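You operate a simulated robot arm through the tools that you are given. There is no shell and no other tool. Be economical: measure what you need, move in short steps, check, and stop when the job is done.

You are at the controls of a simulated robot arm. One attempt, no reset.

## Task
Code the yellow block with the word on the job card.
Fine: seat it upright in the nest, drop nothing, shut the drawer before the green key, print once, then pull the drawer out.

The check looks at the end state, three seconds after you hand in, the way a careful person would. Anything else that was tipped, shoved, dropped, spilled or broken makes it a failure.

## Robot
A 7-joint arm with a two-finger parallel gripper on a trunk, on a base that drives. Base frame: it is fixed to the floor where the robot stands at the start and does not move with it; the origin is under the middle of the robot, x ahead of it, y to its left, z up. Readings come in mm, degrees, newtons and seconds.
With the tool pointing down near the work surface it reaches from about 300 to 740 mm from the robot's upright axis, wherever it stands. Its first joint turns from -115.0 to 115.0 degrees. Places, roughly: black dial on the white control box [500, 600, 900]; black lever beside the coder column [700, 1100, 1100]; blue key marked scan [500, 400, 900]; drawer under the coder head [400, 1000, 800]; green key marked print [500, 500, 900]; grey knob marked light mid dark [700, 600, 900]; nest in the coder drawer [500, 1000, 800]; orange flap on the coder head [600, 1000, 1100]; orange key marked spray [600, 500, 900]; red lever on the white control box [600, 400, 900]; white card holder [600, 200, 900]; yellow slider marked centre [700, 500, 900]. Payload 3.91 kg.
The TCP is the grasp point between the finger pads, 30 mm short of the fingertips. In the tool frame z runs along the fingers and y along their closing line. The gripper opens to 110 mm. The fingers are 20 mm wide and 10 mm thick; the gripper's body (48 by 112 mm) begins 55 mm behind the TCP.
Orientation is told as [roll, pitch, yaw] about the base's x, y, z axes, in that order, counted from this pose: with the fingers straight down and closing along the base's y, the tool's x points along the base's -x, its y along +y and its z along -z.

## Interface
- The arm moves only by the tool arm_command. Its argument "steps" is one flat list of numbers, 6 for each row, row after row: the shift along the base's x, y, z in mm, then the turn, a rotation vector about the base's x, y, z in rad. In form: [x, y, z, ax, ay, az, x, y, z, ax, ay, az, ...]. A call has 1 to 20 rows; each row shifts and turns the commanded pose from where the row before left it. "gripper" is the closure, from 0 (fully open) to 1 (shut), set as the call begins (left out, the last holds). Rows are played at 5 a second. More than 50 mm and 8.6 degrees between two rows, or a gripper value outside its range, and nothing of the call is played. A pose out of reach is approached as far as the arm can. The call stops where the force on the tool passes 50 N (or 10 N more than at its start, if that is more) or the arm is blocked; 0.2 s more then pass. Each finger travels about 108 mm/s and halts on what it meets, pressing with about 38 N; the grip force reading is that of the motor and also rises with nothing between the fingers. The clock runs only during rows and for 0.2 s after the last one: add rows that do not move to give the fingers time. The reply holds the time, the measured pose of the TCP, the force on the tool along the base axes, the opening and the grip force, in the units named above and with some noise, with the torque about the TCP (base axes, N m) and any sound that the robot's microphone picked up.
- Cameras (640 x 400 px; columns grow to the right, rows downward): "scene" is now at [15.6, 148.2, 1693.3]; the picture's right is [-0.01, -1.00, 0.00], its down [-0.83, 0.01, -0.56] and it looks along [0.56, -0.00, -0.83] (base axes); focal length 278 px, centre (320, 200). "wrist" rides on the gripper at [72, 17, -103] in the tool frame; the picture's right is [-0.23, 0.97, 0.00], its down [-0.76, -0.18, -0.62] and it looks along [-0.61, -0.14, 0.78] (tool axes); focal length 222 px, centre (320, 200). There is no depth. A picture from a camera that has moved, and an enlarged one, comes with that camera's place and axes in the base frame and with its lens. The place of the scene camera against the robot may be out by one fixed shift of up to 25 mm in any direction.
- get_image(camera): a new picture of that camera. It takes no simulated time.
- raise_lower(by): slides the trunk up (or, below 0, down) by that many mm; the arm and the scene camera ride with it, the base frame stays. It gives what a move gives, with no picture.
- base_move(legs): drives the robot by 1 to 6 legs, each [ahead, turn to the left] in mm and degrees, along the robot's own axes; the way and the turn of a leg run together, so that a leg with both is an arc; at most 1500 mm and 180 degrees a leg. The arm and the cameras ride along, it lands a little off, and it stops where it bumps. It gives what a move gives.
- turn_head(pan, tilt): turns the head with the scene camera to pan (to the left, within 155 degrees either way) and tilt (down, from -29 to 69), counted from straight ahead of the robot. It gives what a move gives.
- inspect(camera, box): a new picture of the part [left, top, right, bottom] of that camera's present view, enlarged. It takes no simulated time.
- close_job(): hands the job in; it is judged then, once.

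Work in short steps. Places have to be worked out from the pictures, the camera data and where the tool is seen: move nearer, look again, correct. Check each grasp and each placing, and mend what went wrong. You have 120 turns and 98 pictures in all, those below and enlarged ones among them. Open the gripper and draw the arm clear of the work before you hand the job in, unless the task says otherwise; then end with one line.

The tools are called after "Emit:" as name(argument=value, ...) on one line, values as JSON. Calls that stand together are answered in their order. arm_command: Moves the arm, as the interface text tells. Its arguments: {"type":"object","properties":{"steps":{"type":"array","items":{"type":"number"}},"gripper":{"type":"number"}},"required":["steps"]} The other tools are called the same way: raise_lower (by) slides the trunk up or down; base_move (legs) drives the base; turn_head (pan, tilt) turns the head that bears the scene camera; get_image (camera) takes a picture; inspect (camera, box) takes an enlarged picture of a part of a camera's view; close_job () hands the job in.

At the start:

```text
time: 0.0
eef_pos: [473.7, 266.4, 1183.3]
orientation: [0.0, 0.0, 0.0]
ft_force: [-1.0, 0.2, -0.4]
torque: [-0.03, 0.01, 0.0]
grip_width: 110.0
finger_force: 0.1
trunk travel left (down, up): [-800.0, 190.0]
robot x, y, heading: [0.7, -1.3, 0.1]
head pan, tilt: [-0.5, 56.0]
```

scene: 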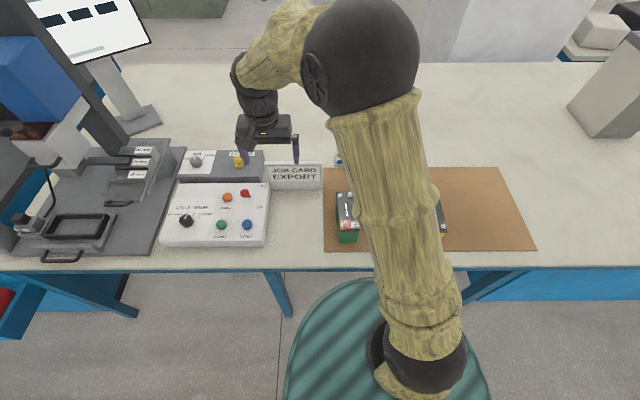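
wrist: 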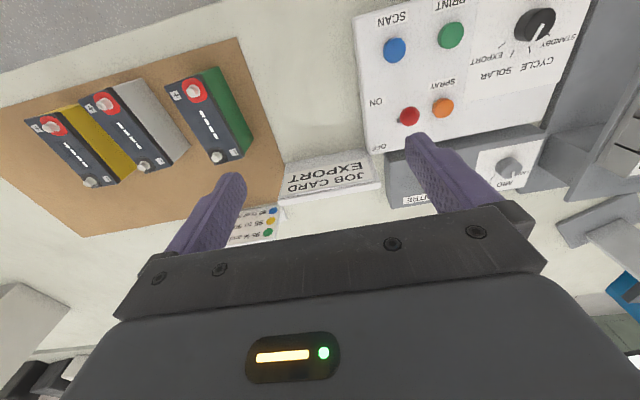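

I see a job card "EXPORT", the control box, and three battery-like blocks. I'll zoom into the labels first.

Emit:
inspect(camera="wrist", box=[350, 0, 640, 220])

Emit:
inspect(camera="wrist", box=[0, 40, 300, 260])

Emit:
inspect(camera="scene", box=[0, 0, 280, 280])

```text
1.82 times, centred on (495, 110) of wrist
camera zoom: at [398.9, 284.5, 1286.0], right [0.23, 0.97, 0.0], down [0.76, -0.18, 0.62], along [0.61, -0.14, -0.78], focal length 404 px, centre (2, 364)
```

zoom: 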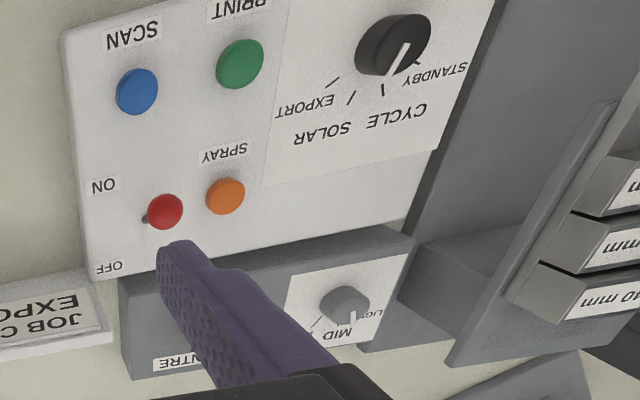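

```text
1.82 times, centred on (150, 150) of wrist
camera zoom: at [398.9, 284.5, 1286.0], right [0.23, 0.97, 0.0], down [0.76, -0.18, 0.62], along [0.61, -0.14, -0.78], focal length 404 px, centre (629, 291)
```

zoom: 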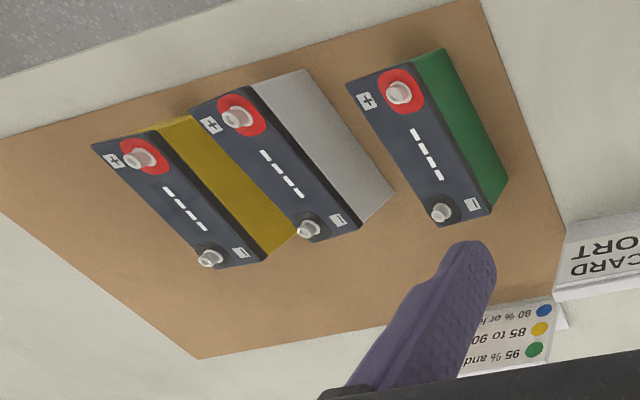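

```text
1.43 times, centred on (140, 140) of scene
camera zoom: at [15.6, 148.2, 1693.3], right [-0.01, -1.0, 0.0], down [-0.83, 0.01, -0.56], along [0.56, 0.0, -0.83], focal length 397 px, centre (577, 286)
```

zoom: 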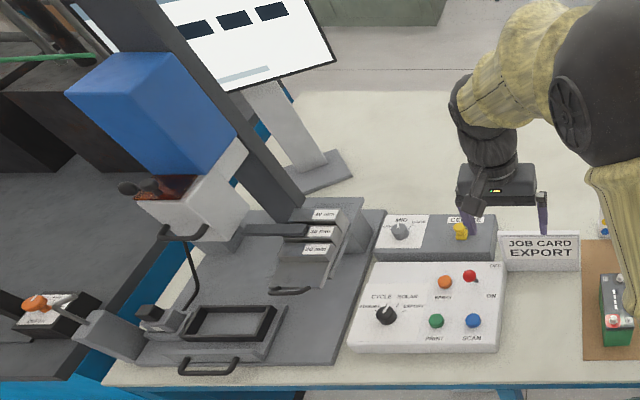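

The word is EXPORT, and the yellow block is rightmost (about x 480, y -190). I'll move the arm high over it for a closer look.

Emit:
arm_command(steps=[-5, -46, 0, 0, 0, 0, -5, -46, 0, 0, 0, 0, -5, -46, 0, 0, 0, 0, -5, -46, 0, 0, 0, 0, -5, -46, 0, 0, 0, 0, -5, -46, 0, 0, 0, 0, -5, -46, 0, 0, 0, 0, -5, -46, 0, 0, 0, 0, -5, -46, 0, 0, 0, 0, -5, -46, 0, 0, 0, 0, 0, 0, 0, 0, 0, 0], gripper=0)

Emit:
get_image(camera="wrist")

Emit:
get_image(camera="scene")

```text
time: 2.4
eef_pos: [422.1, -192.8, 1182.6]
orientation: [-0.1, 0.0, 0.0]
ft_force: [0.5, -0.4, 0.2]
torque: [-0.03, 0.01, 0.03]
grip_width: 110.3
finger_force: 0.2
trunk travel left (down, up): [-800.0, 190.0]
robot x, y, heading: [0.6, -0.3, -0.0]
head pan, tilt: [-0.5, 56.0]
```

```text
92 pictures are left
camera wrist: at [347.4, -175.0, 1286.0], right [0.23, 0.97, 0.0], down [0.76, -0.18, 0.62], along [0.61, -0.14, -0.78], focal length 222 px, centre (320, 200)
```

wrist: 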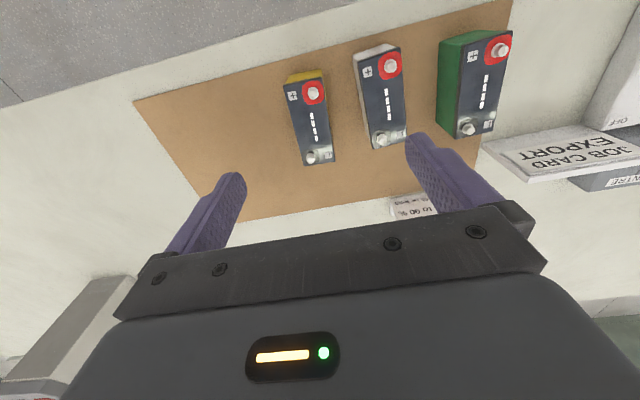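

```text
91 pictures are left
camera scene: at [15.5, 148.9, 1693.2], right [-0.01, -1.0, 0.0], down [-0.83, 0.01, -0.56], along [0.56, -0.01, -0.83], focal length 278 px, centre (320, 200)
```

scene: 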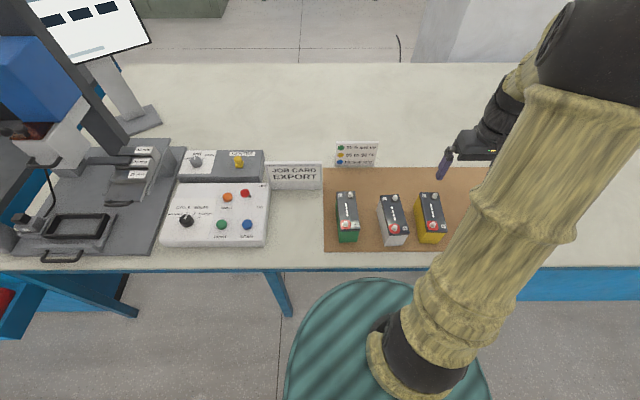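

The yellow block's terminals triangulate to z≈900, at about (433,-203) and (535,-235). I'll zoom in to refine.

Emit:
inspect(camera="wrist", box=[260, 50, 420, 180])

Emit:
inspect(camera="scene", box=[320, 130, 480, 260])

Emit:
inspect(camera="scene", box=[0, 120, 180, 280])

```text
3.08 times, centred on (340, 115) of wrist
camera zoom: at [347.4, -175.0, 1286.0], right [0.23, 0.97, 0.0], down [0.76, -0.18, 0.62], along [0.61, -0.14, -0.78], focal length 684 px, centre (258, 462)
```

zoom: 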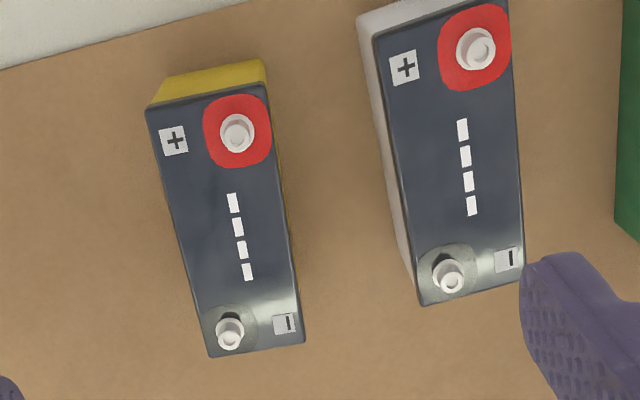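

```text
3.08 times, centred on (400, 195) of scene
camera zoom: at [15.5, 148.9, 1693.2], right [-0.01, -1.0, 0.0], down [-0.83, 0.01, -0.56], along [0.56, -0.01, -0.83], focal length 855 px, centre (74, 215)
```

zoom: 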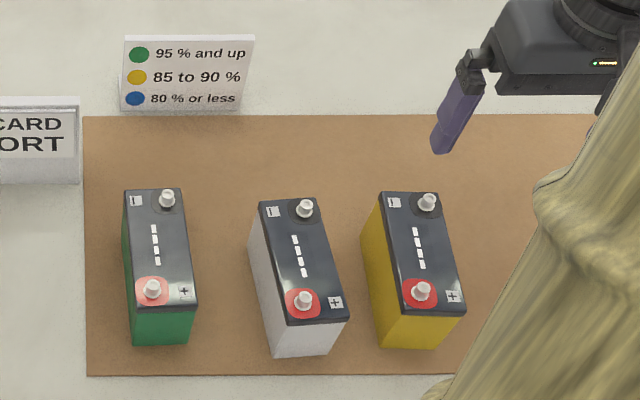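

```text
2.50 times, centred on (90, 200) of scene
camera zoom: at [15.5, 148.9, 1693.2], right [-0.01, -1.0, 0.0], down [-0.83, 0.01, -0.56], along [0.56, -0.01, -0.83], focal length 695 px, centre (895, 200)
```

zoom: 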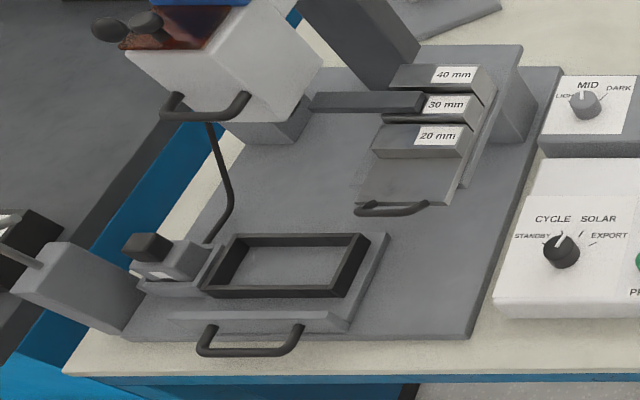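

The block is about 150×64 mm, centred near (490,-220), with its top at about 890. I'll set up the machine first, reversing sideways to y≈650 so the arm stays clear of the coder.

Emit:
base_move(legs=[[0, -90], [-650, 0], [0, 90]])

Emit:
turn_head(pan=25, tilt=45)

Emit:
get_image(camera="scene")

Emit:
get_image(camera="wrist")

```text
time: 13.7
eef_pos: [421.1, 452.1, 1182.6]
orientation: [0.0, 0.0, -2.0]
ft_force: [0.4, 0.0, -0.2]
torque: [-0.03, -0.01, -0.03]
grip_width: 110.1
finger_force: 0.0
trunk travel left (down, up): [-800.0, 190.0]
robot x, y, heading: [11.0, 659.2, -1.9]
head pan, tilt: [-0.5, 56.0]
```

```text
time: 14.6
eef_pos: [420.4, 451.8, 1182.6]
orientation: [0.0, 0.0, -1.9]
ft_force: [0.9, 0.6, 0.6]
torque: [-0.02, 0.04, 0.0]
grip_width: 110.0
finger_force: 0.1
trunk travel left (down, up): [-800.0, 190.0]
robot x, y, heading: [6.4, 660.4, -2.0]
head pan, tilt: [25.0, 45.0]
```

```text
87 pictures are left
camera scene: at [30.7, 842.1, 1708.0], right [0.39, -0.92, 0.0], down [-0.65, -0.28, -0.71], along [0.65, 0.28, -0.71], focal length 278 px, centre (320, 200)
```

scene: 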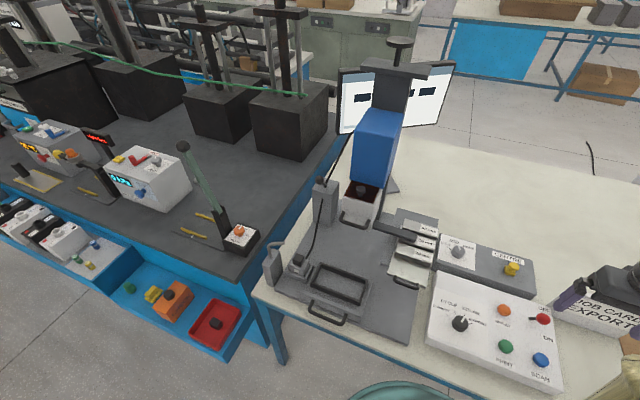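

```text
86 pictures are left
camera wrist: at [347.4, 472.4, 1285.9], right [0.26, 0.97, 0.0], down [0.75, -0.2, 0.62], along [0.6, -0.16, -0.78], focal length 222 px, centre (320, 200)
```

wrist: 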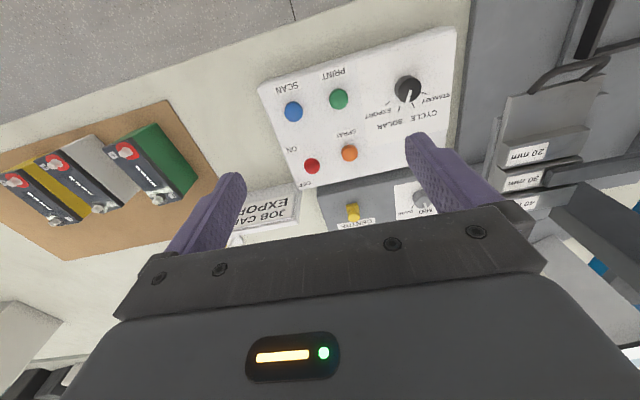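

Emit:
inspect(camera="scene", box=[255, 160, 415, 330])

Emit:
inspect(camera="scene", box=[320, 20, 470, 150])

Emit:
inspect(camera="scene", box=[380, 200, 580, 390])

```text
2.35 times, centred on (335, 245) of scene
camera zoom: at [30.7, 842.1, 1708.0], right [0.39, -0.92, 0.0], down [-0.65, -0.28, -0.71], along [0.65, 0.28, -0.71], focal length 654 px, centre (285, 94)
```

zoom: 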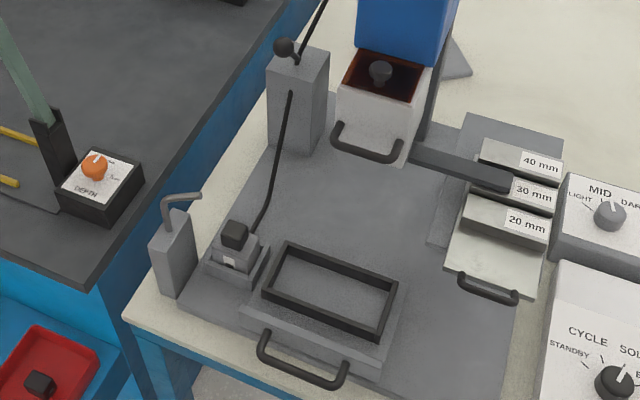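

```text
3.08 times, centred on (395, 85) of scene
camera zoom: at [30.7, 842.1, 1708.0], right [0.39, -0.92, 0.0], down [-0.65, -0.28, -0.71], along [0.65, 0.28, -0.71], focal length 855 px, centre (89, 554)
```

zoom: 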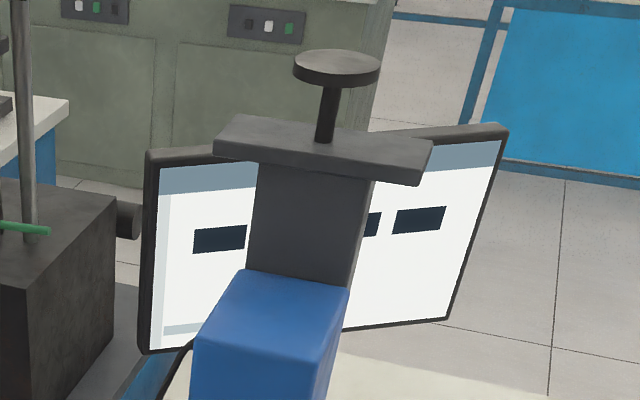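

```text
2.11 times, centred on (480, 295) of scene
camera zoom: at [30.7, 842.1, 1708.0], right [0.39, -0.92, 0.0], down [-0.65, -0.28, -0.71], along [0.65, 0.28, -0.71], focal length 585 px, centre (-17, 0)
```

zoom: 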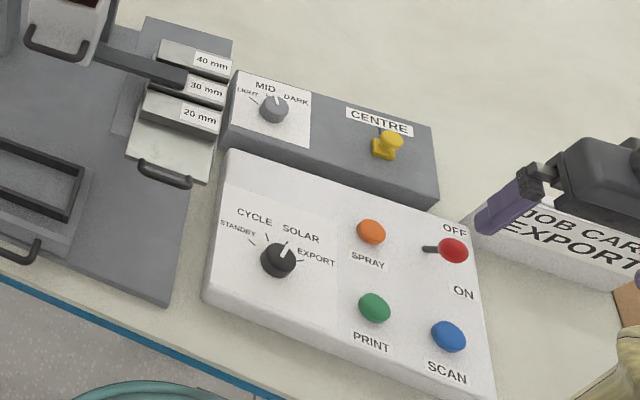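

I need close views of the coder. I'll move the tool to about (330,930,1200), in front of the machine, for the wrist camera.

Emit:
arm_command(steps=[-20, 0, 5, 0, 0, 0, -20, 40, 5, 0, 0, 0, -10, 48, 0, 0, 0, 0, -10, 48, 0, 0, 0, 0, -10, 48, 0, 0, 0, 0, -10, 48, 0, 0, 0, 0, 0, 48, 0, 0, 0, 0, 0, 48, 0, 0, 0, 0, 0, 48, 0, 0, 0, 0, 0, 48, 0, 0, 0, 0, 0, 48, 0, 0, 0, 0, 0, 0, 0, 0, 0, 0])

Emit:
get_image(camera="wrist")

```text
time: 17.2
eef_pos: [342.0, 924.7, 1193.5]
orientation: [0.1, -0.1, -2.1]
ft_force: [-1.5, -0.7, -0.4]
torque: [-0.02, 0.0, 0.01]
grip_width: 110.0
finger_force: 0.0
trunk travel left (down, up): [-800.0, 190.0]
robot x, y, heading: [7.1, 658.8, -1.9]
head pan, tilt: [25.0, 45.0]
```

```text
82 pictures are left
camera wrist: at [268.6, 944.1, 1296.4], right [0.26, 0.96, 0.0], down [0.75, -0.2, 0.62], along [0.6, -0.16, -0.78], focal length 222 px, centre (320, 200)
```

wrist: 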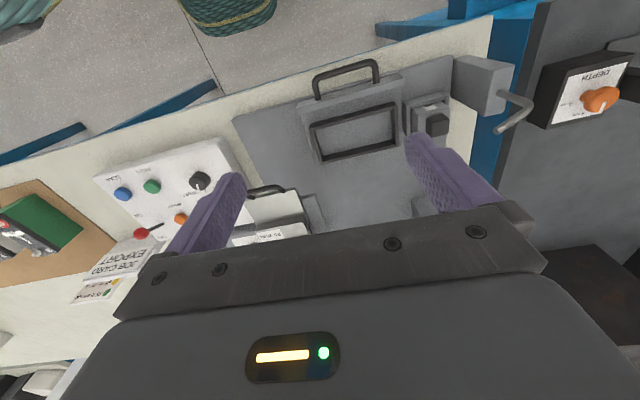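

The nest and drawer are visible. I'll zoom in on the nest here, and on the head with the scene camera.

Emit:
inspect(camera="wrist", box=[230, 40, 550, 220])

Emit:
inspect(camera="scene", box=[300, 90, 460, 220])

Emit:
inspect(camera="wrist", box=[90, 130, 250, 250])

```text
2.00 times, centred on (390, 130) of wrist
camera zoom: at [268.6, 944.1, 1296.4], right [0.26, 0.96, 0.0], down [0.75, -0.2, 0.62], along [0.6, -0.16, -0.78], focal length 444 px, centre (180, 340)
```

zoom: 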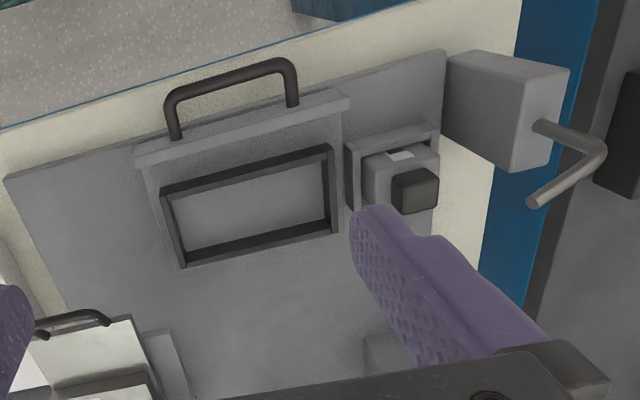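

```text
3.08 times, centred on (380, 155) of scene
camera zoom: at [30.3, 841.3, 1708.1], right [0.39, -0.92, 0.0], down [-0.65, -0.28, -0.71], along [0.65, 0.28, -0.71], focal length 855 px, centre (135, 338)
```

zoom: 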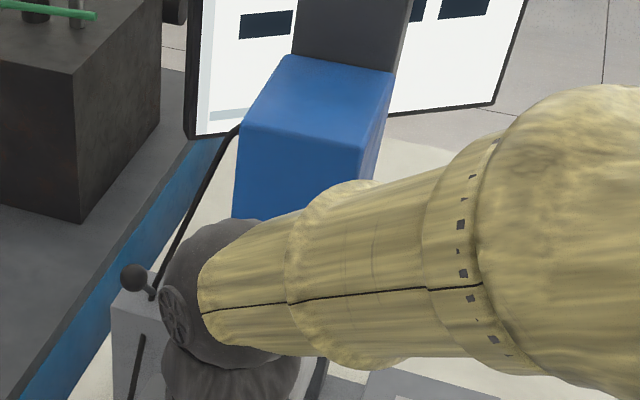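

```text
3.33 times, centred on (170, 190) of wrist
camera zoom: at [268.6, 944.1, 1296.4], right [0.26, 0.96, 0.0], down [0.75, -0.2, 0.62], along [0.6, -0.16, -0.78], focal length 740 px, centre (820, 233)
```

zoom: 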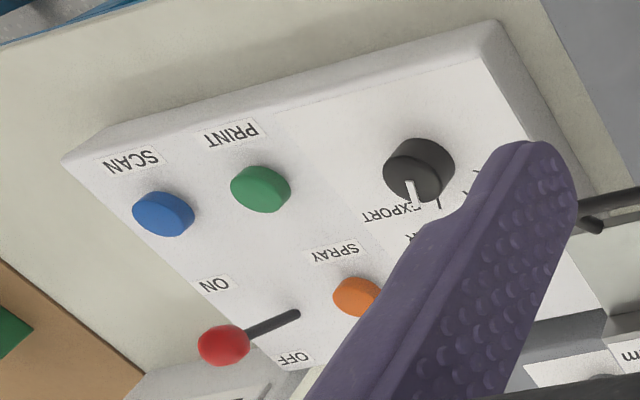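

The red lever leans to ON (ball at x 552, pivot at 582). The dial is near (471,604), so I'll bring the camera over it to read the pointer.

Emit:
arm_command(steps=[0, -48, -10, 0, 0, 0, 0, -48, -10, 0, 0, 0, 0, -48, -20, 0, 0, 0, 0, -48, -20, 0, 0, 0, 0, -48, -20, 0, 0, 0, 0, -40, -20, 0, 0, 0, 0, 0, -30, 0, 0, 0, 0, 0, 0, 0, 0, 0])

Emit:
get_image(camera="wrist")

Emit:
inspect(camera="scene", box=[300, 100, 460, 230])

```text
refused: row 3 steps farther than a row can; nothing moved
```

```text
78 pictures are left
camera wrist: at [268.6, 944.1, 1296.4], right [0.26, 0.96, 0.0], down [0.75, -0.2, 0.62], along [0.6, -0.16, -0.78], focal length 222 px, centre (320, 200)
```

wrist: 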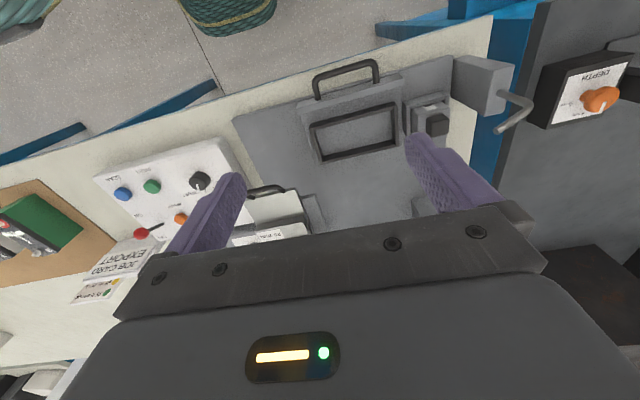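

```text
3.08 times, centred on (380, 165) of scene
camera zoom: at [30.3, 841.3, 1708.1], right [0.39, -0.92, 0.0], down [-0.65, -0.28, -0.71], along [0.65, 0.28, -0.71], focal length 855 px, centre (135, 308)
```

zoom: 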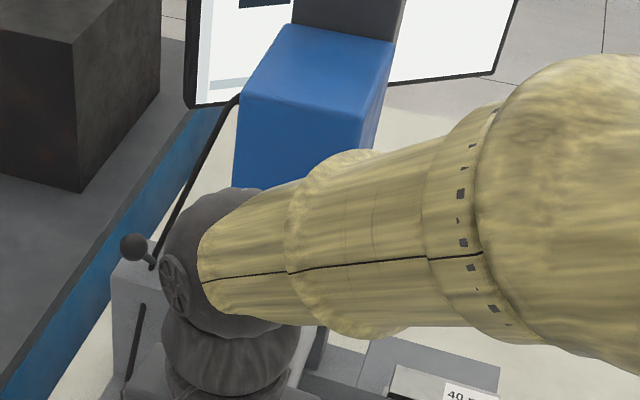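

That row was too long, so nothing moved. I'll repeat with shorter rows.

Emit:
arm_command(steps=[0, -44, -20, 0, 0, 0, 0, -44, -20, 0, 0, 0, 0, -44, -20, 0, 0, 0, 0, -44, -20, 0, 0, 0, 0, -44, -20, 0, 0, 0, 0, -40, -20, 0, 0, 0, 0, -25, -15, 0, 0, 0, 0, 0, 0, 0, 0, 0])

Emit:
get_image(camera="wrist")

Emit:
inspect(camera="scene", box=[300, 100, 460, 230])

```text
time: 19.0
eef_pos: [344.0, 641.7, 1059.9]
orientation: [-0.1, -0.1, -2.0]
ft_force: [-0.1, 0.9, 0.3]
torque: [0.0, 0.0, 0.02]
grip_width: 110.0
finger_force: 0.1
trunk travel left (down, up): [-800.0, 190.0]
robot x, y, heading: [5.1, 657.8, -2.1]
head pan, tilt: [25.0, 45.0]
```

```text
76 pictures are left
camera wrist: at [269.4, 661.8, 1163.2], right [0.26, 0.97, 0.0], down [0.76, -0.2, 0.62], along [0.6, -0.16, -0.78], focal length 222 px, centre (320, 200)
```

wrist: 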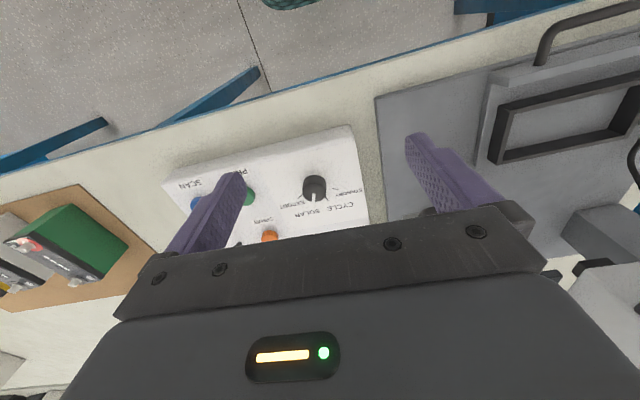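

```text
3.08 times, centred on (380, 165) of scene
camera zoom: at [30.4, 842.7, 1707.9], right [0.39, -0.92, 0.0], down [-0.65, -0.28, -0.71], along [0.65, 0.28, -0.71], focal length 855 px, centre (135, 308)
```

zoom: 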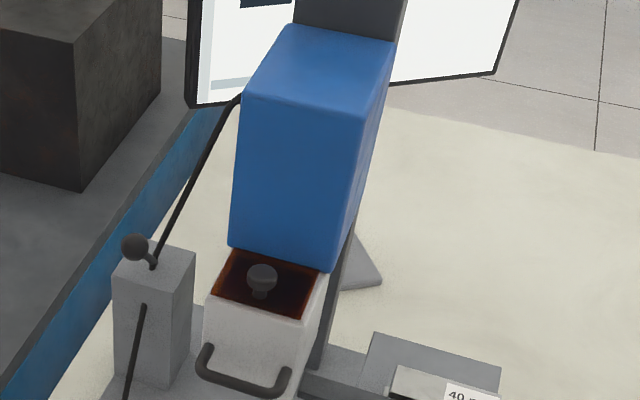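

Next I'll zoom in on the dial.

Emit:
inspect(camera="wrist", box=[260, 160, 380, 235])

Emit:
inspect(camera="scene", box=[425, 280, 505, 345])

```text
5.33 times, centred on (320, 198) of wrist
camera zoom: at [269.4, 661.8, 1163.2], right [0.26, 0.97, 0.0], down [0.76, -0.2, 0.62], along [0.6, -0.16, -0.78], focal length 1185 px, centre (320, 213)
```

zoom: 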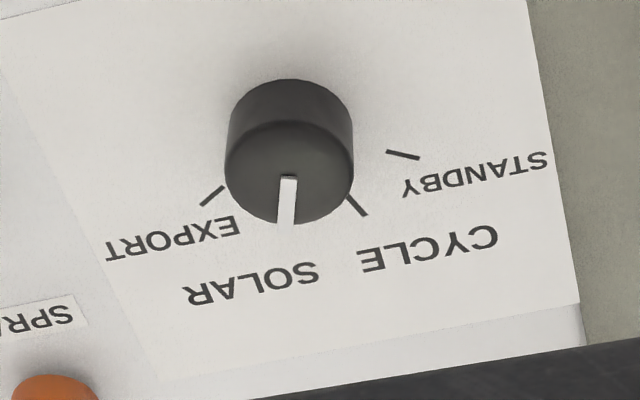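

```text
6.15 times, centred on (465, 312) of scene
camera zoom: at [30.4, 842.7, 1707.9], right [0.39, -0.92, 0.0], down [-0.65, -0.28, -0.71], along [0.65, 0.28, -0.71], focal length 1710 px, centre (-572, -492)
```

zoom: 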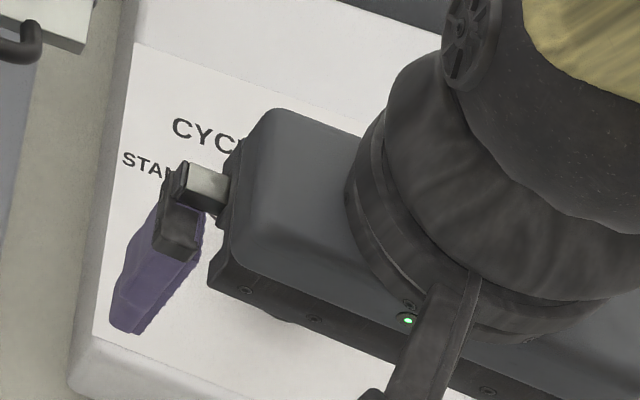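

The dial points to SOLAR. The ticks sit at ±20° and ±60°, so EXPORT is 40° clockwise. The knob is centred near (475,597) with its top at about 870; I'll go above it partly closed and check.

Emit:
arm_command(steps=[40, -15, 0, 0, 0, 0, 45, -15, 0, 0, 0, 0, 46, -15, 0, 0, 0, 0, 0, 0, -40, 0, 0, 0, 0, 0, -40, 0, 0, 0, 0, 0, -40, 0, 0, 0, 0, 0, 0, 0, 0, 0], gripper=0.35)

Emit:
get_image(camera="wrist")

```text
time: 20.6
eef_pos: [470.1, 593.8, 937.0]
orientation: [-0.1, -0.1, -2.0]
ft_force: [-0.4, -0.1, 0.5]
torque: [0.04, -0.01, 0.0]
grip_width: 71.6
finger_force: 0.1
trunk travel left (down, up): [-800.0, 190.0]
robot x, y, heading: [2.3, 659.5, -1.8]
head pan, tilt: [25.0, 45.0]
```

```text
72 pictures are left
camera wrist: at [396.4, 614.3, 1039.8], right [0.26, 0.97, 0.0], down [0.75, -0.2, 0.62], along [0.6, -0.16, -0.78], focal length 222 px, centre (320, 200)
```

wrist: 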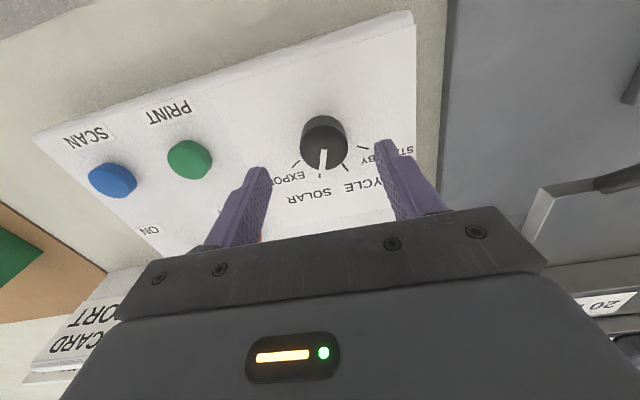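

The knob's top centre is at about (476.5,595.5). I'll centre over it, descend to 886, and close.

Emit:
arm_command(steps=[6, 2, 0, 0, 0, 0, 0, 0, -20, 0, 0, 0, 0, 0, -20, 0, 0, 0, 0, 0, -11, 0, 0, 0])

Emit:
arm_command(steps=[0, 0, 0, 0, 0, 0, 0, 0, 0, 0, 0, 0, 0, 0, 0, 0, 0, 0], gripper=0.75)

Emit:
get_image(camera="wrist")

```text
time: 21.6
eef_pos: [477.5, 595.8, 888.3]
orientation: [-0.1, 0.0, -1.9]
ft_force: [0.5, 1.2, -0.3]
torque: [0.0, -0.02, 0.01]
grip_width: 71.8
finger_force: 0.0
trunk travel left (down, up): [-800.0, 190.0]
robot x, y, heading: [4.8, 664.3, -2.0]
head pan, tilt: [25.0, 45.0]
```

```text
time: 22.4
eef_pos: [478.3, 594.4, 887.6]
orientation: [0.1, 0.0, -2.0]
ft_force: [0.1, -0.5, 0.1]
torque: [-0.04, -0.15, 0.03]
grip_width: 39.1
finger_force: 45.0
trunk travel left (down, up): [-800.0, 190.0]
robot x, y, heading: [9.3, 660.6, -1.9]
head pan, tilt: [25.0, 45.0]
```

```text
71 pictures are left
camera wrist: at [404.0, 615.7, 990.6], right [0.26, 0.97, 0.0], down [0.75, -0.2, 0.62], along [0.6, -0.16, -0.78], focal length 222 px, centre (320, 200)
```

wrist: 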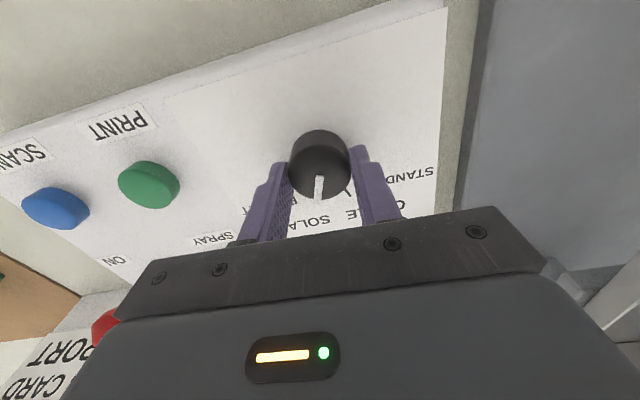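

Gripped at 39 mm. Now I'll rotate 40° clockwise (negative yaw) and listen for the detent.

Emit:
arm_command(steps=[0, 0, 0, 0, 0, -0.14, 0, 0, 0, 0, 0, -0.14, 0, 0, 0, 0, 0, -0.14, 0, 0, 0, 0, 0, -0.14, 0, 0, 0, 0, 0, -0.14, 0, 0, 0, 0, 0, 0])

Emit:
get_image(camera="wrist")

```text
time: 23.8
eef_pos: [477.3, 595.9, 888.3]
orientation: [-0.1, -0.1, -42.2]
ft_force: [-5.3, -9.0, 4.7]
torque: [-0.69, -0.18, 0.21]
grip_width: 39.0
finger_force: 44.7
trunk travel left (down, up): [-800.0, 190.0]
robot x, y, heading: [3.9, 659.7, -2.0]
head pan, tilt: [25.0, 45.0]
```

```text
70 pictures are left
camera wrist: at [433.3, 656.9, 990.6], right [0.82, 0.57, 0.0], down [0.44, -0.64, 0.62], along [0.35, -0.51, -0.78], focal length 222 px, centre (320, 200)
```

wrist: 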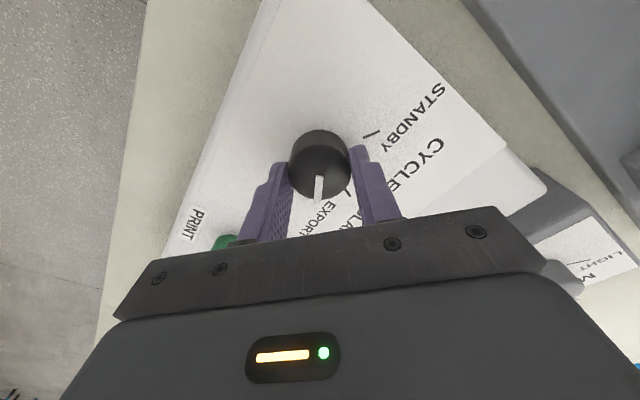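

The knob turned with the tool. I'll release, rise, straighten, and verify.

Emit:
arm_command(steps=[0, 0, 0, 0, 0, 0, 0, 0, 0, 0, 0, 0, 0, 0, 30, 0, 0, 0, 0, 0, 40, 0, 0, 0, -40, 10, 10, 0, 0, 0.14, -40, 10, 0, 0, 0, 0.14, -40, 10, 0, 0, 0, 0.14, 0, 0, 0, 0, 0, 0.14, 0, 0, 0, 0, 0, 0.14, 0, 0, 0, 0, 0, 0], gripper=0.35)

Emit:
inspect(camera="wrist", box=[240, 100, 420, 220])

```text
time: 26.0
eef_pos: [358.5, 628.3, 967.4]
orientation: [0.0, 0.1, -1.9]
ft_force: [-0.3, -1.0, -0.3]
torque: [0.0, -0.01, 0.03]
grip_width: 71.5
finger_force: 0.0
trunk travel left (down, up): [-800.0, 190.0]
robot x, y, heading: [9.2, 659.6, -1.7]
head pan, tilt: [25.0, 45.0]
```

```text
3.33 times, centred on (330, 160) of wrist
camera zoom: at [283.7, 647.4, 1070.3], right [0.26, 0.97, 0.0], down [0.76, -0.2, 0.62], along [0.6, -0.16, -0.78], focal length 740 px, centre (287, 333)
```

zoom: 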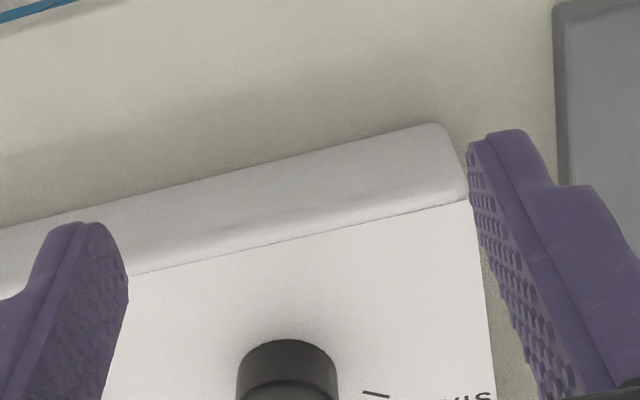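

The dial is hidden from here, so I'll raise the tool and look again.

Emit:
arm_command(steps=[-7, 0, 48, 0, 0, 0, -7, 0, 48, 0, 0, 0, 0, 0, 0, 0, 0, 0])

Emit:
inspect(camera="wrist", box=[250, 140, 400, 240])

```text
time: 26.8
eef_pos: [344.5, 625.8, 1064.0]
orientation: [0.0, 0.0, -2.0]
ft_force: [-0.4, 0.9, 0.7]
torque: [0.0, 0.01, 0.04]
grip_width: 71.7
finger_force: 0.1
trunk travel left (down, up): [-800.0, 190.0]
robot x, y, heading: [4.3, 660.1, -1.7]
head pan, tilt: [25.0, 45.0]
```

```text
4.00 times, centred on (325, 190) of wrist
camera zoom: at [271.8, 646.2, 1166.6], right [0.26, 0.97, 0.0], down [0.76, -0.2, 0.62], along [0.6, -0.16, -0.78], focal length 888 px, centre (300, 240)
```

zoom: 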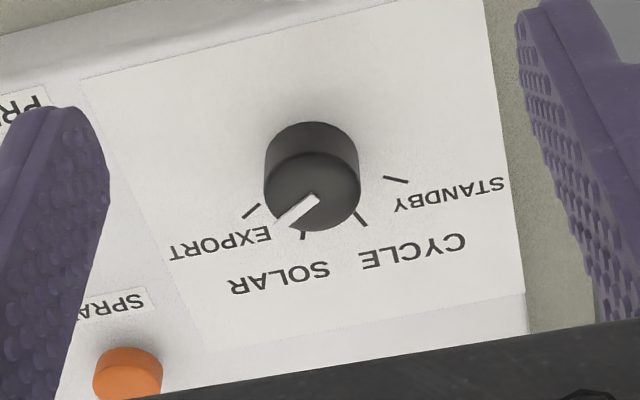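

The dial is on EXPORT. Next I'll get a close look at the nest, around (469,969).

Emit:
arm_command(steps=[-4, 47, 0, 0, 0, 0.017, -4, 47, 0, 0, 0, 0.017, -4, 47, 0, 0, 0, 0, -4, 47, 0, 0, 0, 0, -4, 47, 0, 0, 0, 0, -4, 47, 0, 0, 0, 0, -4, 47, 0, 0, 0, 0, -4, 45, 0, 0, 0, 0, 0, 0, 0, 0, 0, 0], gripper=0)

Emit:
get_image(camera="wrist")

Emit:
inspect(camera="wrist", box=[190, 80, 470, 220])

```text
time: 28.8
eef_pos: [311.4, 1000.4, 1062.9]
orientation: [0.0, -0.1, -0.1]
ft_force: [-0.9, 0.1, -1.0]
torque: [0.03, 0.01, 0.01]
grip_width: 110.0
finger_force: 0.1
trunk travel left (down, up): [-800.0, 190.0]
robot x, y, heading: [6.6, 658.9, -2.1]
head pan, tilt: [25.0, 45.0]
```

```text
67 pictures are left
camera wrist: at [237.4, 1017.6, 1165.8], right [0.23, 0.97, 0.0], down [0.76, -0.18, 0.62], along [0.61, -0.14, -0.78], focal length 222 px, centre (320, 200)
```

wrist: 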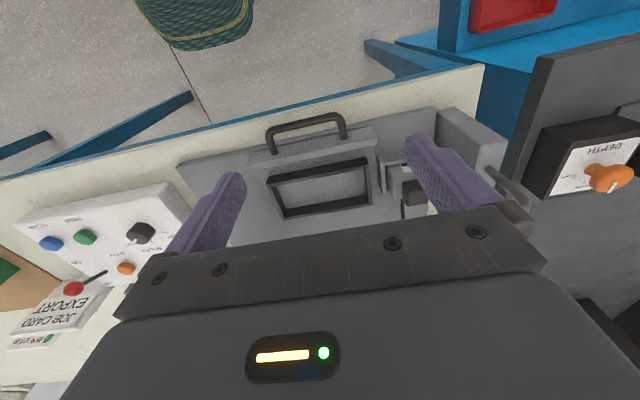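

```text
2.29 times, centred on (330, 150) of wrist
camera zoom: at [237.4, 1017.6, 1165.8], right [0.23, 0.97, 0.0], down [0.76, -0.18, 0.62], along [0.61, -0.14, -0.78], focal length 508 px, centre (297, 314)
```

zoom: 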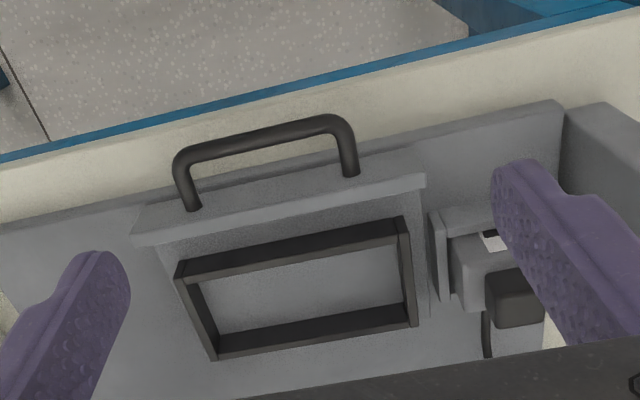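

The nest rim is at z≈843 and spans about x 423–520, y 880–1054. A closer look should pin down the opening.

Emit:
arm_command(steps=[20, -5, -34, 0, 0, 0, 20, -5, -34, 0, 0, 0, 15, -5, -34, 0, 0, 0, 0, 0, 0, 0, 0, 0])

Emit:
inspect(camera="wrist", box=[190, 80, 470, 240])

```text
time: 29.8
eef_pos: [367.9, 983.9, 959.6]
orientation: [0.0, -0.1, 0.1]
ft_force: [0.2, -0.3, -0.1]
torque: [0.02, -0.02, -0.01]
grip_width: 109.9
finger_force: 0.1
trunk travel left (down, up): [-800.0, 190.0]
robot x, y, heading: [5.1, 656.4, -2.2]
head pan, tilt: [25.0, 45.0]
```

```text
2.29 times, centred on (330, 160) of wrist
camera zoom: at [293.2, 1002.0, 1063.5], right [0.23, 0.97, 0.0], down [0.76, -0.18, 0.62], along [0.61, -0.14, -0.78], focal length 508 px, centre (297, 291)
```

zoom: 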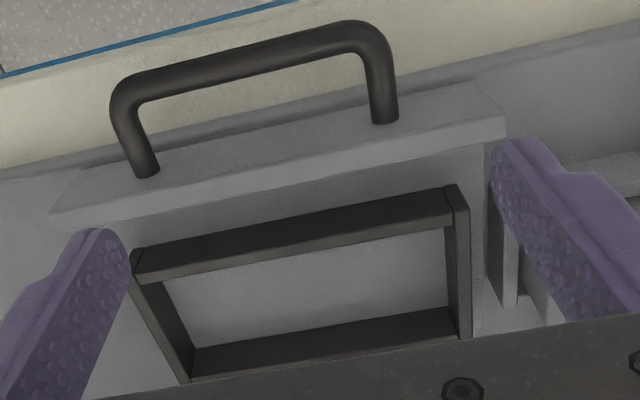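

I'll zoom harder on the left and right ends of the nest.

Emit:
inspect(camera="wrist", box=[235, 170, 325, 245])

Emit:
inspect(camera="wrist", box=[335, 150, 425, 225])

```text
5.33 times, centred on (280, 208) of wrist
camera zoom: at [293.2, 1002.0, 1063.5], right [0.23, 0.97, 0.0], down [0.76, -0.18, 0.62], along [0.61, -0.14, -0.78], focal length 1185 px, centre (533, 160)
```

zoom: 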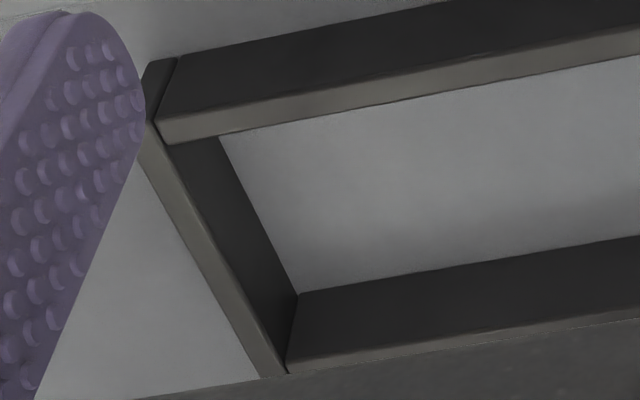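

```text
5.33 times, centred on (380, 188) of wrist
camera zoom: at [293.2, 1002.0, 1063.5], right [0.23, 0.97, 0.0], down [0.76, -0.18, 0.62], along [0.61, -0.14, -0.78], focal length 1185 px, centre (0, 267)
```

zoom: 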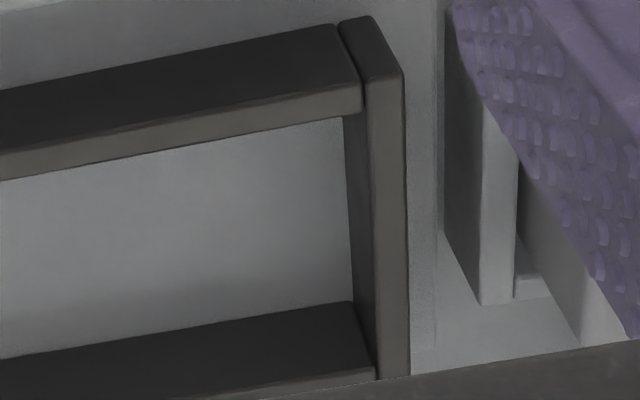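

The opening works out to about x 434–511, y 886–1046 (centre 472.6, 966.4), with the rim at z≈853 and the floor at ≈827. Now I'll raise the arm, shift it right, and drive back to the block.

Emit:
arm_command(steps=[0, 0, 48, 0, 0, 0, 0, 0, 48, 0, 0, 0, 0, 0, 48, 0, 0, 0, 0, 0, 48, 0, 0, 0, 5, -47, 0, 0, 0, 0, 5, -47, 0, 0, 0, 0, 5, -47, 0, 0, 0, 0, 5, -47, 0, 0, 0, 0, 5, -47, 0, 0, 0, 0, 5, -47, 0, 0, 0, 0, 5, -47, 0, 0, 0, 0, 5, -47, 0, 0, 0, 0, 5, -47, 0, 0, 0, 0, 5, -47, 0, 0, 0, 0, 5, -47, 0, 0, 0, 0, 0, 0, 0, 0, 0, 0])

Emit:
base_move(legs=[[0, -88], [640, 0], [0, 90]])

```text
time: 33.2
eef_pos: [421.4, 470.3, 1155.7]
orientation: [-0.1, 0.0, 0.0]
ft_force: [0.7, 0.3, -0.4]
torque: [-0.03, -0.02, -0.02]
grip_width: 110.0
finger_force: 0.0
trunk travel left (down, up): [-800.0, 190.0]
robot x, y, heading: [4.6, 659.2, -1.7]
head pan, tilt: [25.0, 45.0]
```

```text
time: 44.3
eef_pos: [420.7, -196.3, 1155.6]
orientation: [0.0, 0.0, -0.9]
ft_force: [0.6, -0.8, -0.6]
torque: [0.0, 0.03, 0.0]
grip_width: 110.0
finger_force: 0.0
trunk travel left (down, up): [-800.0, 190.0]
robot x, y, heading: [8.4, -1.5, -2.8]
head pan, tilt: [25.0, 45.0]
```

Now I'll descend slightly behind the block to measure it.

Emit:
arm_command(steps=[-11, 0, -45, 0, 0, 0, -11, 0, -45, 0, 0, 0, -10, 0, -46, 0, 0, 0, 0, 0, 0, 0, 0, 0])

Emit:
get_image(camera="wrist")

Emit:
inspect(camera="wrist", box=[230, 90, 390, 220])

```text
time: 45.3
eef_pos: [389.4, -195.6, 1017.6]
orientation: [-0.1, -0.1, -1.0]
ft_force: [0.1, -0.4, -0.2]
torque: [-0.04, 0.0, 0.02]
grip_width: 109.9
finger_force: 0.1
trunk travel left (down, up): [-800.0, 190.0]
robot x, y, heading: [9.2, -2.5, -2.6]
head pan, tilt: [25.0, 45.0]
```

```text
62 pictures are left
camera wrist: at [314.4, -177.6, 1120.9], right [0.24, 0.97, 0.0], down [0.76, -0.19, 0.62], along [0.61, -0.15, -0.78], focal length 222 px, centre (320, 200)
```

wrist: 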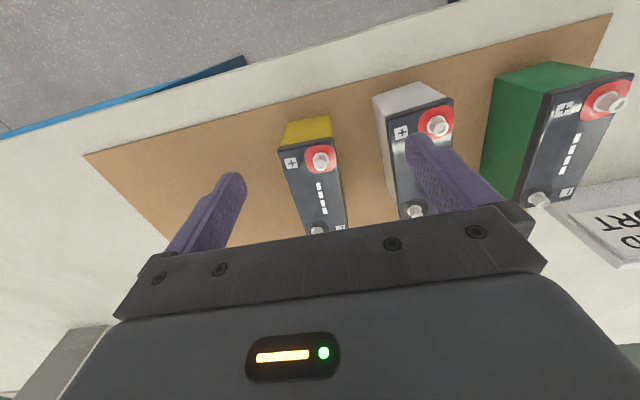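

```text
3.08 times, centred on (310, 155) of wrist
camera zoom: at [314.4, -177.6, 1120.9], right [0.24, 0.97, 0.0], down [0.76, -0.19, 0.62], along [0.61, -0.15, -0.78], focal length 684 px, centre (351, 338)
```

zoom: 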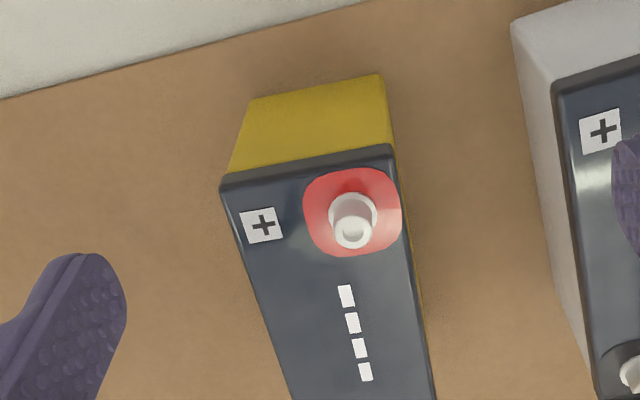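

The block's near face is at x≈414, its width about 62, its yaw about -3°, and its top at about 890. I'll go above (489,-222) with that yaw and descend to z 872.

Emit:
arm_command(steps=[33, -9, 0, 0, 0, -0.035, 33, -9, 0, 0, 0, 0, 34, -8, 0, 0, 0, 0, 0, 0, -40, 0, 0, 0, 0, 0, 0, 0, 0, 0])

Emit:
get_image(camera="wrist")

Emit:
turn_head(pan=0, tilt=55)

Emit:
get_image(camera="scene")

```text
time: 46.5
eef_pos: [488.8, -221.4, 979.1]
orientation: [-0.1, -0.1, -2.9]
ft_force: [-0.4, -0.5, -1.2]
torque: [0.0, 0.0, -0.01]
grip_width: 109.9
finger_force: 0.1
trunk travel left (down, up): [-800.0, 190.0]
robot x, y, heading: [8.5, -1.0, -2.7]
head pan, tilt: [25.0, 45.0]
```

```text
60 pictures are left
camera wrist: at [416.2, -200.2, 1082.2], right [0.28, 0.96, 0.0], down [0.75, -0.22, 0.62], along [0.6, -0.17, -0.78], focal length 222 px, centre (320, 200)
```

wrist: 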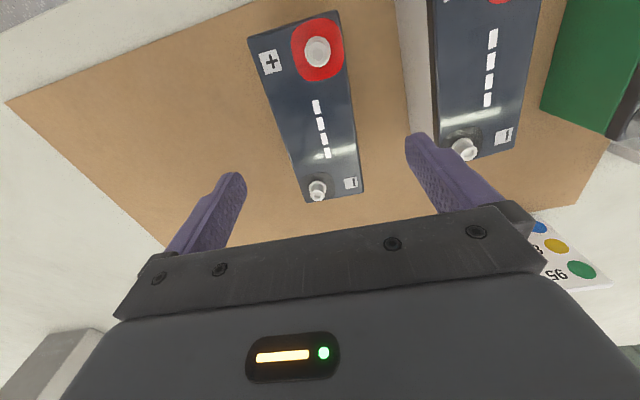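

```text
time: 47.4
eef_pos: [490.7, -221.7, 978.6]
orientation: [0.0, -0.1, -2.9]
ft_force: [0.2, -0.4, 0.1]
torque: [-0.01, 0.01, 0.02]
grip_width: 110.1
finger_force: 0.0
trunk travel left (down, up): [-800.0, 190.0]
robot x, y, heading: [3.1, 0.8, -2.7]
head pan, tilt: [0.0, 55.0]
```

```text
59 pictures are left
camera scene: at [31.2, 147.7, 1694.6], right [-0.05, -1.0, 0.0], down [-0.82, 0.04, -0.57], along [0.57, -0.03, -0.82], focal length 278 px, centre (320, 200)
```

scene: 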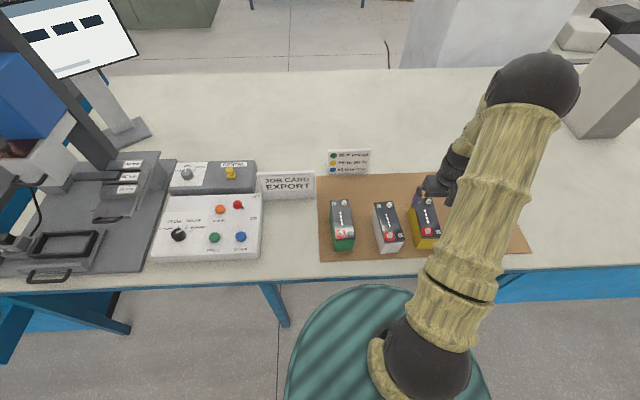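

The estimate holds: centre about (488,-223), yaw about -3.7°. I'll make a small correction and descend.

Emit:
arm_command(steps=[-1, -2, -30, 0, 0, -0.013, 0, 0, -30, 0, 0, 0, 0, 0, -30, 0, 0, 0, 0, 0, -16, 0, 0, 0, 0, 0, 0, 0, 0, 0])

Emit:
arm_command(steps=[0, 0, 0, 0, 0, 0, 0, 0, 0, 0, 0, 0, 0, 0, 0, 0, 0, 0, 0, 0, 0, 0, 0, 0], gripper=0.6)

Emit:
get_image(camera="wrist")

```text
time: 48.6
eef_pos: [488.6, -225.1, 870.9]
orientation: [0.0, 0.0, -3.8]
ft_force: [-0.3, -0.2, 0.1]
torque: [0.02, 0.01, -0.01]
grip_width: 110.1
finger_force: 0.0
trunk travel left (down, up): [-800.0, 190.0]
robot x, y, heading: [9.7, 0.9, -2.5]
head pan, tilt: [0.0, 55.0]
```

```text
time: 49.6
eef_pos: [488.6, -224.8, 872.2]
orientation: [0.0, 0.0, -3.7]
ft_force: [0.2, 3.4, -0.3]
torque: [0.55, -0.21, 0.11]
grip_width: 65.4
finger_force: 37.6
trunk travel left (down, up): [-800.0, 190.0]
robot x, y, heading: [7.6, 2.2, -2.5]
head pan, tilt: [0.0, 55.0]
```

```text
58 pictures are left
camera wrist: at [414.9, -202.3, 975.1], right [0.29, 0.96, 0.0], down [0.75, -0.23, 0.62], along [0.6, -0.18, -0.78], focal length 222 px, centre (320, 200)
```

wrist: 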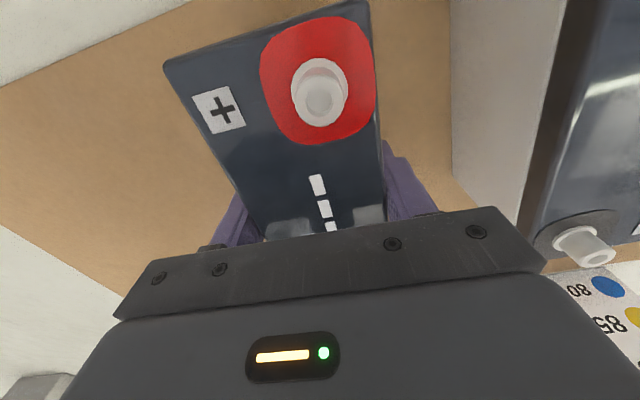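

Gripped at 65.4 mm and centred along its length. I'll lift gently and check the weight.

Emit:
arm_command(steps=[0, 0, 10, 0, 0, 0, 0, 0, 10, 0, 0, 0, 0, 0, 30, 0, 0, 0, 0, 0, 40, 0, 0, 0, 0, 0, 40, 0, 0, 0, 0, 0, 40, 0, 0, 0, 0, 0, 40, 0, 0, 0, 0, 0, 0, 0, 0, 0], gripper=0.7)

Emit:
get_image(camera="wrist")

```text
time: 51.4
eef_pos: [488.4, -225.5, 1082.9]
orientation: [0.0, 0.1, -3.6]
ft_force: [-0.4, -0.9, -11.9]
torque: [0.01, -0.01, -0.01]
grip_width: 64.6
finger_force: 38.1
trunk travel left (down, up): [-800.0, 190.0]
robot x, y, heading: [3.1, 2.5, -2.4]
head pan, tilt: [0.0, 55.0]
```

```text
57 pictures are left
camera wrist: at [415.2, -203.1, 1185.9], right [0.29, 0.96, 0.0], down [0.75, -0.23, 0.62], along [0.6, -0.18, -0.78], focal length 222 px, centre (320, 200)
```

wrist: 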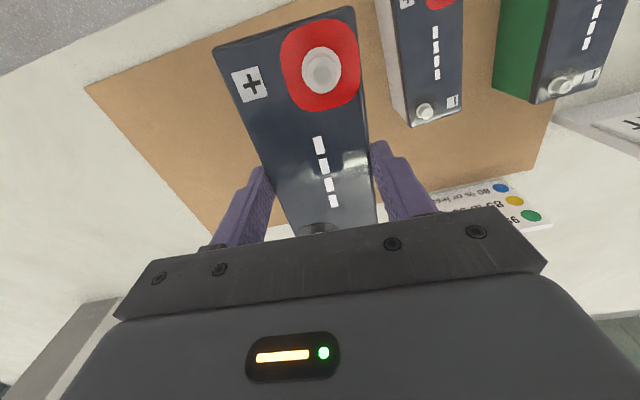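

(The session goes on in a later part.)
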